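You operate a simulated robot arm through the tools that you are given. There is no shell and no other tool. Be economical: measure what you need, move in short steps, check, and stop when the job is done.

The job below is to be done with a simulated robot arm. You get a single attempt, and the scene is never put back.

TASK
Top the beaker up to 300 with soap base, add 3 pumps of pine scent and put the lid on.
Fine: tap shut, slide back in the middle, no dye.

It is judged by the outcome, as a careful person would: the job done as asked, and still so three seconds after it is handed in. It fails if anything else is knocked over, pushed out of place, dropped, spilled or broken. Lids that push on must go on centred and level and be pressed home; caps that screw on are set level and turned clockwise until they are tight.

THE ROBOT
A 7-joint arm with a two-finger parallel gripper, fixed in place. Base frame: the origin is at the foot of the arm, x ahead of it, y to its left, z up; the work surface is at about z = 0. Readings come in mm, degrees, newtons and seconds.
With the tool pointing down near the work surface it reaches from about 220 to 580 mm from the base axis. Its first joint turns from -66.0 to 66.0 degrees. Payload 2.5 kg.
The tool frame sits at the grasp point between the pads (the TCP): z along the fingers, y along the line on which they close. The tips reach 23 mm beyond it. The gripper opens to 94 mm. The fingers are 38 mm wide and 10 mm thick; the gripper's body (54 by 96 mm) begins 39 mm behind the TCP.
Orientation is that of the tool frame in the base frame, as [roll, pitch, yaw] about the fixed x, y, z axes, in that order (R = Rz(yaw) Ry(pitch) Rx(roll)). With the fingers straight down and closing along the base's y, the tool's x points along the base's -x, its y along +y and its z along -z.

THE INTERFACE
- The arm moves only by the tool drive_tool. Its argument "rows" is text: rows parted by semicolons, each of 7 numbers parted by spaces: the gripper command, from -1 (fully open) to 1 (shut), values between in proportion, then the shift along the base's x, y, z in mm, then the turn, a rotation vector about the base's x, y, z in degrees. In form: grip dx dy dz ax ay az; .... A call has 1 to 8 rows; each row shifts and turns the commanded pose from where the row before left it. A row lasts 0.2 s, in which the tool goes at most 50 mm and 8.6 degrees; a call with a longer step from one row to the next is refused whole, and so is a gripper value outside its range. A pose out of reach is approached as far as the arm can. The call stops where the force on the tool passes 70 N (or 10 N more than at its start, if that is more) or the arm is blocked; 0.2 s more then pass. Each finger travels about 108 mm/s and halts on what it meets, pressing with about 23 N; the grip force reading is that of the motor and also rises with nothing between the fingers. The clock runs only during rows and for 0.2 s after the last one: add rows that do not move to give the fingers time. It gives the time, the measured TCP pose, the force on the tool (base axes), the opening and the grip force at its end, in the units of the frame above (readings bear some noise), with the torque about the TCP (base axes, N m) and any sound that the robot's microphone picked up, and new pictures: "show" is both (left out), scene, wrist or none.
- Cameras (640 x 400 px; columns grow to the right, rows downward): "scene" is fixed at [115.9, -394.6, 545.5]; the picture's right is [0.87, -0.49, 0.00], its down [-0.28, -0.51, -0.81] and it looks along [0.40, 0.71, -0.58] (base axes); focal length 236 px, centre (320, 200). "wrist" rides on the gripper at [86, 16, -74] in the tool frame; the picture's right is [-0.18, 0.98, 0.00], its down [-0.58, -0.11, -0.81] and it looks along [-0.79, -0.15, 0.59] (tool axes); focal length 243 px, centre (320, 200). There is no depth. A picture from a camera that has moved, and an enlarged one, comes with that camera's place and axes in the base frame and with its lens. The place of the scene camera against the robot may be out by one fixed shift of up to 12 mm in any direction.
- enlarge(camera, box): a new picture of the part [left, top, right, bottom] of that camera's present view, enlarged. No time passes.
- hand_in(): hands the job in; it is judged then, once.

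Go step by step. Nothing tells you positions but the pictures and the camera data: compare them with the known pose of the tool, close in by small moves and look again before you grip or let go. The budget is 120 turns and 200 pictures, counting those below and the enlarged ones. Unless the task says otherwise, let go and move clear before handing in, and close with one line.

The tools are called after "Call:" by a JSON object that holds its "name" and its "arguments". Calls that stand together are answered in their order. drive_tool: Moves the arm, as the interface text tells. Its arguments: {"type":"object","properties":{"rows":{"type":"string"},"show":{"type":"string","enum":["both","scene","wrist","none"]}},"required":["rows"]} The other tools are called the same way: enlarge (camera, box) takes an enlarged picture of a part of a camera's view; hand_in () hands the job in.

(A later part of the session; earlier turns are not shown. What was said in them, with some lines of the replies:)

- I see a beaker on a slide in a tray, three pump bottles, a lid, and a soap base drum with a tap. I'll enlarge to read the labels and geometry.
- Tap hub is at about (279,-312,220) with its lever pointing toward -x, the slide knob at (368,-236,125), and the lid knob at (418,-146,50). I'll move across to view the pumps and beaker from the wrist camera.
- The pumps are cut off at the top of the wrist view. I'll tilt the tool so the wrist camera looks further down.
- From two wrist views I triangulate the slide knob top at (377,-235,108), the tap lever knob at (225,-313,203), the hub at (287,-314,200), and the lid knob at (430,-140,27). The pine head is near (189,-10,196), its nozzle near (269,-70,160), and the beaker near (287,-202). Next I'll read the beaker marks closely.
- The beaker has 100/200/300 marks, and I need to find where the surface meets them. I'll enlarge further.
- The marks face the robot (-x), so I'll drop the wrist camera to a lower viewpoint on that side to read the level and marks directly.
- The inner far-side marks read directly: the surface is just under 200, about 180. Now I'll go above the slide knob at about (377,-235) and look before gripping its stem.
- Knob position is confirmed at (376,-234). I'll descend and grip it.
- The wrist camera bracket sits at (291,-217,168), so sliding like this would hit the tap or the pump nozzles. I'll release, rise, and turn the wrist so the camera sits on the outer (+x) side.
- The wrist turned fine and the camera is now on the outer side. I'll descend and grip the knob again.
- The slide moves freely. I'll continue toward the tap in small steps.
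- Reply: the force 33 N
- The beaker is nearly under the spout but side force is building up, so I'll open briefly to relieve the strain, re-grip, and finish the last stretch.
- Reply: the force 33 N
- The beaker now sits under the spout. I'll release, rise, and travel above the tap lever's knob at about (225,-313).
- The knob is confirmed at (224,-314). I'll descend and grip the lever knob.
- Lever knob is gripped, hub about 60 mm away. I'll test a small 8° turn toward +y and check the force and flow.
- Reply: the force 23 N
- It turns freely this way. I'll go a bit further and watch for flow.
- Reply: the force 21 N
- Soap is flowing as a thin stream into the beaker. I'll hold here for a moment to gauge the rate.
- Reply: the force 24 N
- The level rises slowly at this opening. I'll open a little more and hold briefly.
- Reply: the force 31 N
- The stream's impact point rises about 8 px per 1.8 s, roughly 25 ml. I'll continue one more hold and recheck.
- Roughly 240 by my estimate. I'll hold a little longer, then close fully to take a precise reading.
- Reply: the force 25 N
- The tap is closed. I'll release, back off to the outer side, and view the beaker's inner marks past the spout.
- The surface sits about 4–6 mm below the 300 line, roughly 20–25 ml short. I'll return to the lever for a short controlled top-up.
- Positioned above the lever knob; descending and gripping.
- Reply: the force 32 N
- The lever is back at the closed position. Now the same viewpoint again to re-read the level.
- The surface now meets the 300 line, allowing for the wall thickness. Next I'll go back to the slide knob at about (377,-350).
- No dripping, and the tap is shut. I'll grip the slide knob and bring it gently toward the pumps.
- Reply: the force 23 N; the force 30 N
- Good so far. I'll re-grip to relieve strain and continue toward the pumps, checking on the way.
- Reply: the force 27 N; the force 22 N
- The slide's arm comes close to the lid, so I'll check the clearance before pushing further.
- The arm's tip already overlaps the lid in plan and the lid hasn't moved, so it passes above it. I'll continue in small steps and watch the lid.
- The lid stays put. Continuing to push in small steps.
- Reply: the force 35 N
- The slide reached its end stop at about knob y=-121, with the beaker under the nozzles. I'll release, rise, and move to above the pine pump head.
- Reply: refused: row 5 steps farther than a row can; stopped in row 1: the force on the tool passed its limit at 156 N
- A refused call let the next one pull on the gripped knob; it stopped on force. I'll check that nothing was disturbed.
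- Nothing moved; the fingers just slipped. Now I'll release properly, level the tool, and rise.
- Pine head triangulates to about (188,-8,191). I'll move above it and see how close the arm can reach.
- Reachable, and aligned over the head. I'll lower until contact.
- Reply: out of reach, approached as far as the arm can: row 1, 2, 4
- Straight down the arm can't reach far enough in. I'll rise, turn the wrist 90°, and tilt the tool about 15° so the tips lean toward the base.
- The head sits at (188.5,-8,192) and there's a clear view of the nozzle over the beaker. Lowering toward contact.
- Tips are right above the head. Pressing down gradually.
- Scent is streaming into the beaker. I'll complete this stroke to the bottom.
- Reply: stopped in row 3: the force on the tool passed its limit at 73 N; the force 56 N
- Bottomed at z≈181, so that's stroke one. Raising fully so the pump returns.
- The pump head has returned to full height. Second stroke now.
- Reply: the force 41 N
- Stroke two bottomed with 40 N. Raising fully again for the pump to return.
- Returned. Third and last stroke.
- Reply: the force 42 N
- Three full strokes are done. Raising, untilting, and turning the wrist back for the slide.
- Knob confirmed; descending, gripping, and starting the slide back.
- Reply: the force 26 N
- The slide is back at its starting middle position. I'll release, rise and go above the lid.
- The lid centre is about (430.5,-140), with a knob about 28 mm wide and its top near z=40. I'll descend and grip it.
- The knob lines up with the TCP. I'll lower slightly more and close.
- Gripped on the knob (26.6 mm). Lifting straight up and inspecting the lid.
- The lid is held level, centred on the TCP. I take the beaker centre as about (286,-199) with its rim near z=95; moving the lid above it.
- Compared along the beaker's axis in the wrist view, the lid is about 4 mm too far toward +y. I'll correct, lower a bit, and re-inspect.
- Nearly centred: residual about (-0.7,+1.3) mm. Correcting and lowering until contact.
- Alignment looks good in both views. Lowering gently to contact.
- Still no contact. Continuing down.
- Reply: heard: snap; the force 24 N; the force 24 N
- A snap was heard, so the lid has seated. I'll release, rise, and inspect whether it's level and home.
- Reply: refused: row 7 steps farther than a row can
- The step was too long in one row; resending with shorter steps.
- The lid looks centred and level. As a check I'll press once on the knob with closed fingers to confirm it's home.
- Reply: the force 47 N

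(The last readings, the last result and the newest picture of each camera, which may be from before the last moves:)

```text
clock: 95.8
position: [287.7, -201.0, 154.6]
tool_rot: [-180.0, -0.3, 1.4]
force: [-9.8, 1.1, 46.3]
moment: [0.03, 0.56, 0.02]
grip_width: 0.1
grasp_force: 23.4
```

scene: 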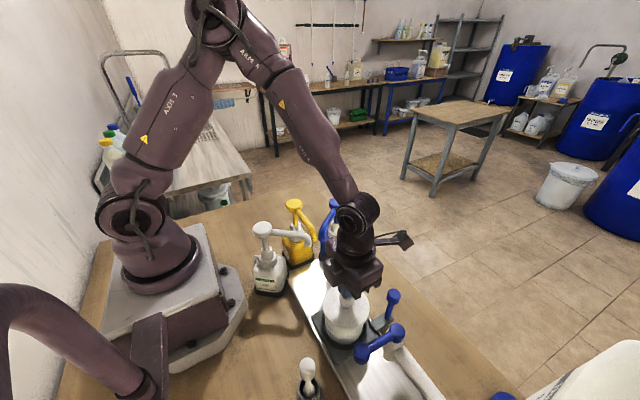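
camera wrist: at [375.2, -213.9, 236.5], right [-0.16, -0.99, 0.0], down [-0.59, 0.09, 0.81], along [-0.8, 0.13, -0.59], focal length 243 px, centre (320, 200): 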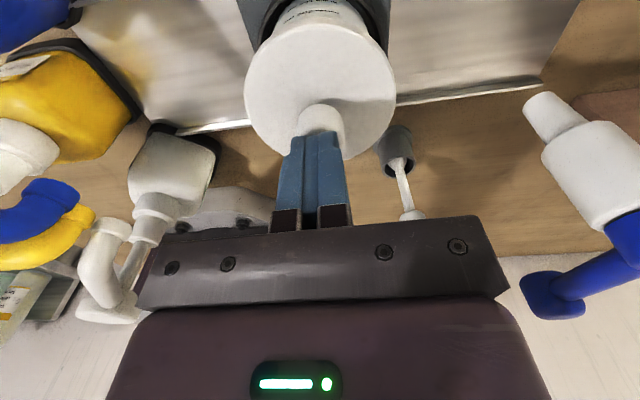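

The knob takes 46 N without giving, so the lid is home. Rising and moving clear for a final check.

Call:
{"name": "drive_tool", "arguments": {"rows": "1 0 0 30 0 0 0;1 0 0 45 0 0 0;1 0 0 45 0 0 0;1 25 25 20 0 0 0;1 30 30 0 0 0 0;1 30 30 0 0 0 0;1 0 0 0 0 0 0"}}

Call:
{"name": "enlarge", "arguments": {"camera": "scene", "box": [240, 190, 440, 390]}}

Call:
{"name": "enlarge", "arguments": {"camera": "scene", "box": [315, 270, 385, 350]}}

```text
clock: 97.4
position: [374.6, -113.8, 295.1]
tool_rot: [-179.8, -0.1, 1.5]
force: [-0.4, 0.2, -0.6]
moment: [0.01, 0.0, 0.02]
grip_width: 0.0
grasp_force: 23.0
camera wrist: at [461.3, -127.3, 370.4], right [-0.16, -0.99, 0.0], down [-0.59, 0.09, 0.81], along [-0.8, 0.13, -0.59], focal length 243 px, centre (320, 200)
```

scene: 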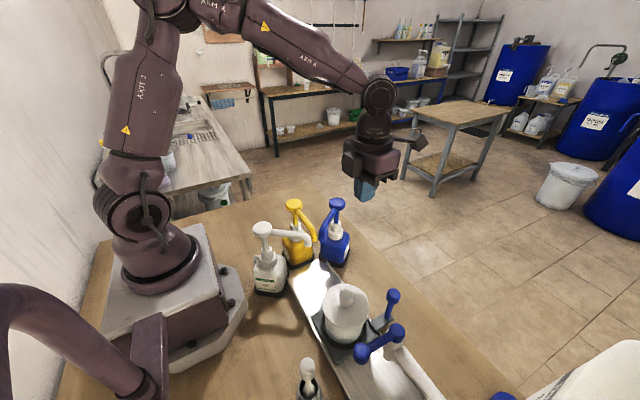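
wrist: 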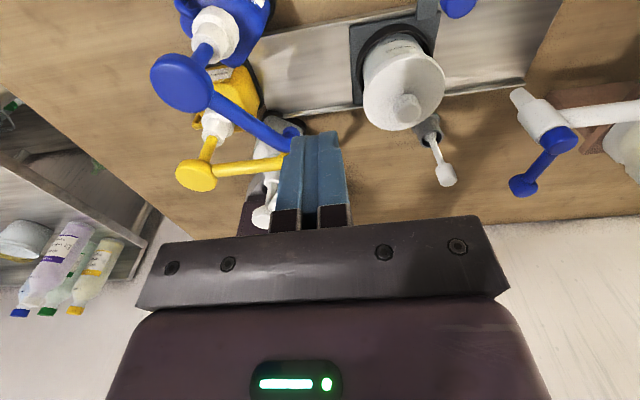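

```text
2.00 times, centred on (340, 290) of scene
camera zoom: at [115.9, -394.6, 545.5], right [0.87, -0.49, 0.0], down [-0.28, -0.51, -0.81], along [0.4, 0.71, -0.58], focal length 473 px, centre (280, 20)
```

zoom: 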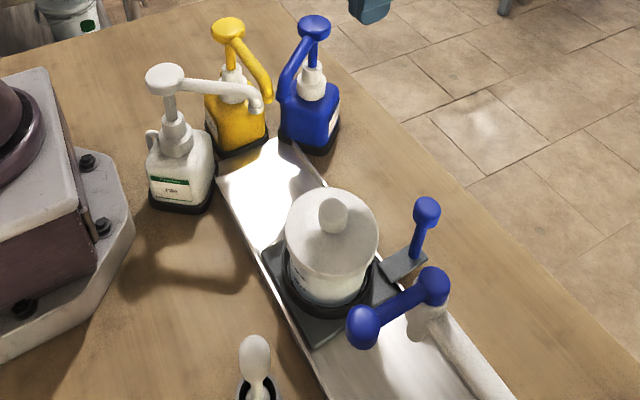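

```text
5.00 times, centred on (350, 310) of scene
camera zoom: at [115.9, -394.6, 545.5], right [0.87, -0.49, 0.0], down [-0.28, -0.51, -0.81], along [0.4, 0.71, -0.58], focal length 1181 px, centre (170, -350)
```

zoom: 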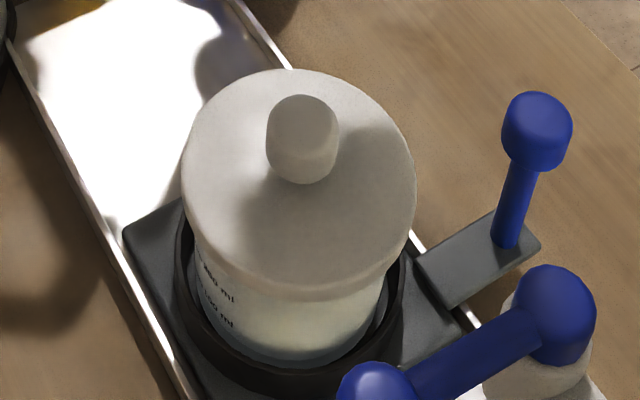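

The lid is on and level, the slide is back at its original middle position, the tap lever is in the shut position, and nothing else has been displaced. Handing in.

Call:
{"name": "hand_in", "arguments": {}}

```text
The job is handed in.
```

The job is handed in: the beaker is topped up to about the 300 line with soap base and has 3 full pumps of pine. The lid is snapped on, the tap is shut, the slide is back in the middle, and no dye was used.
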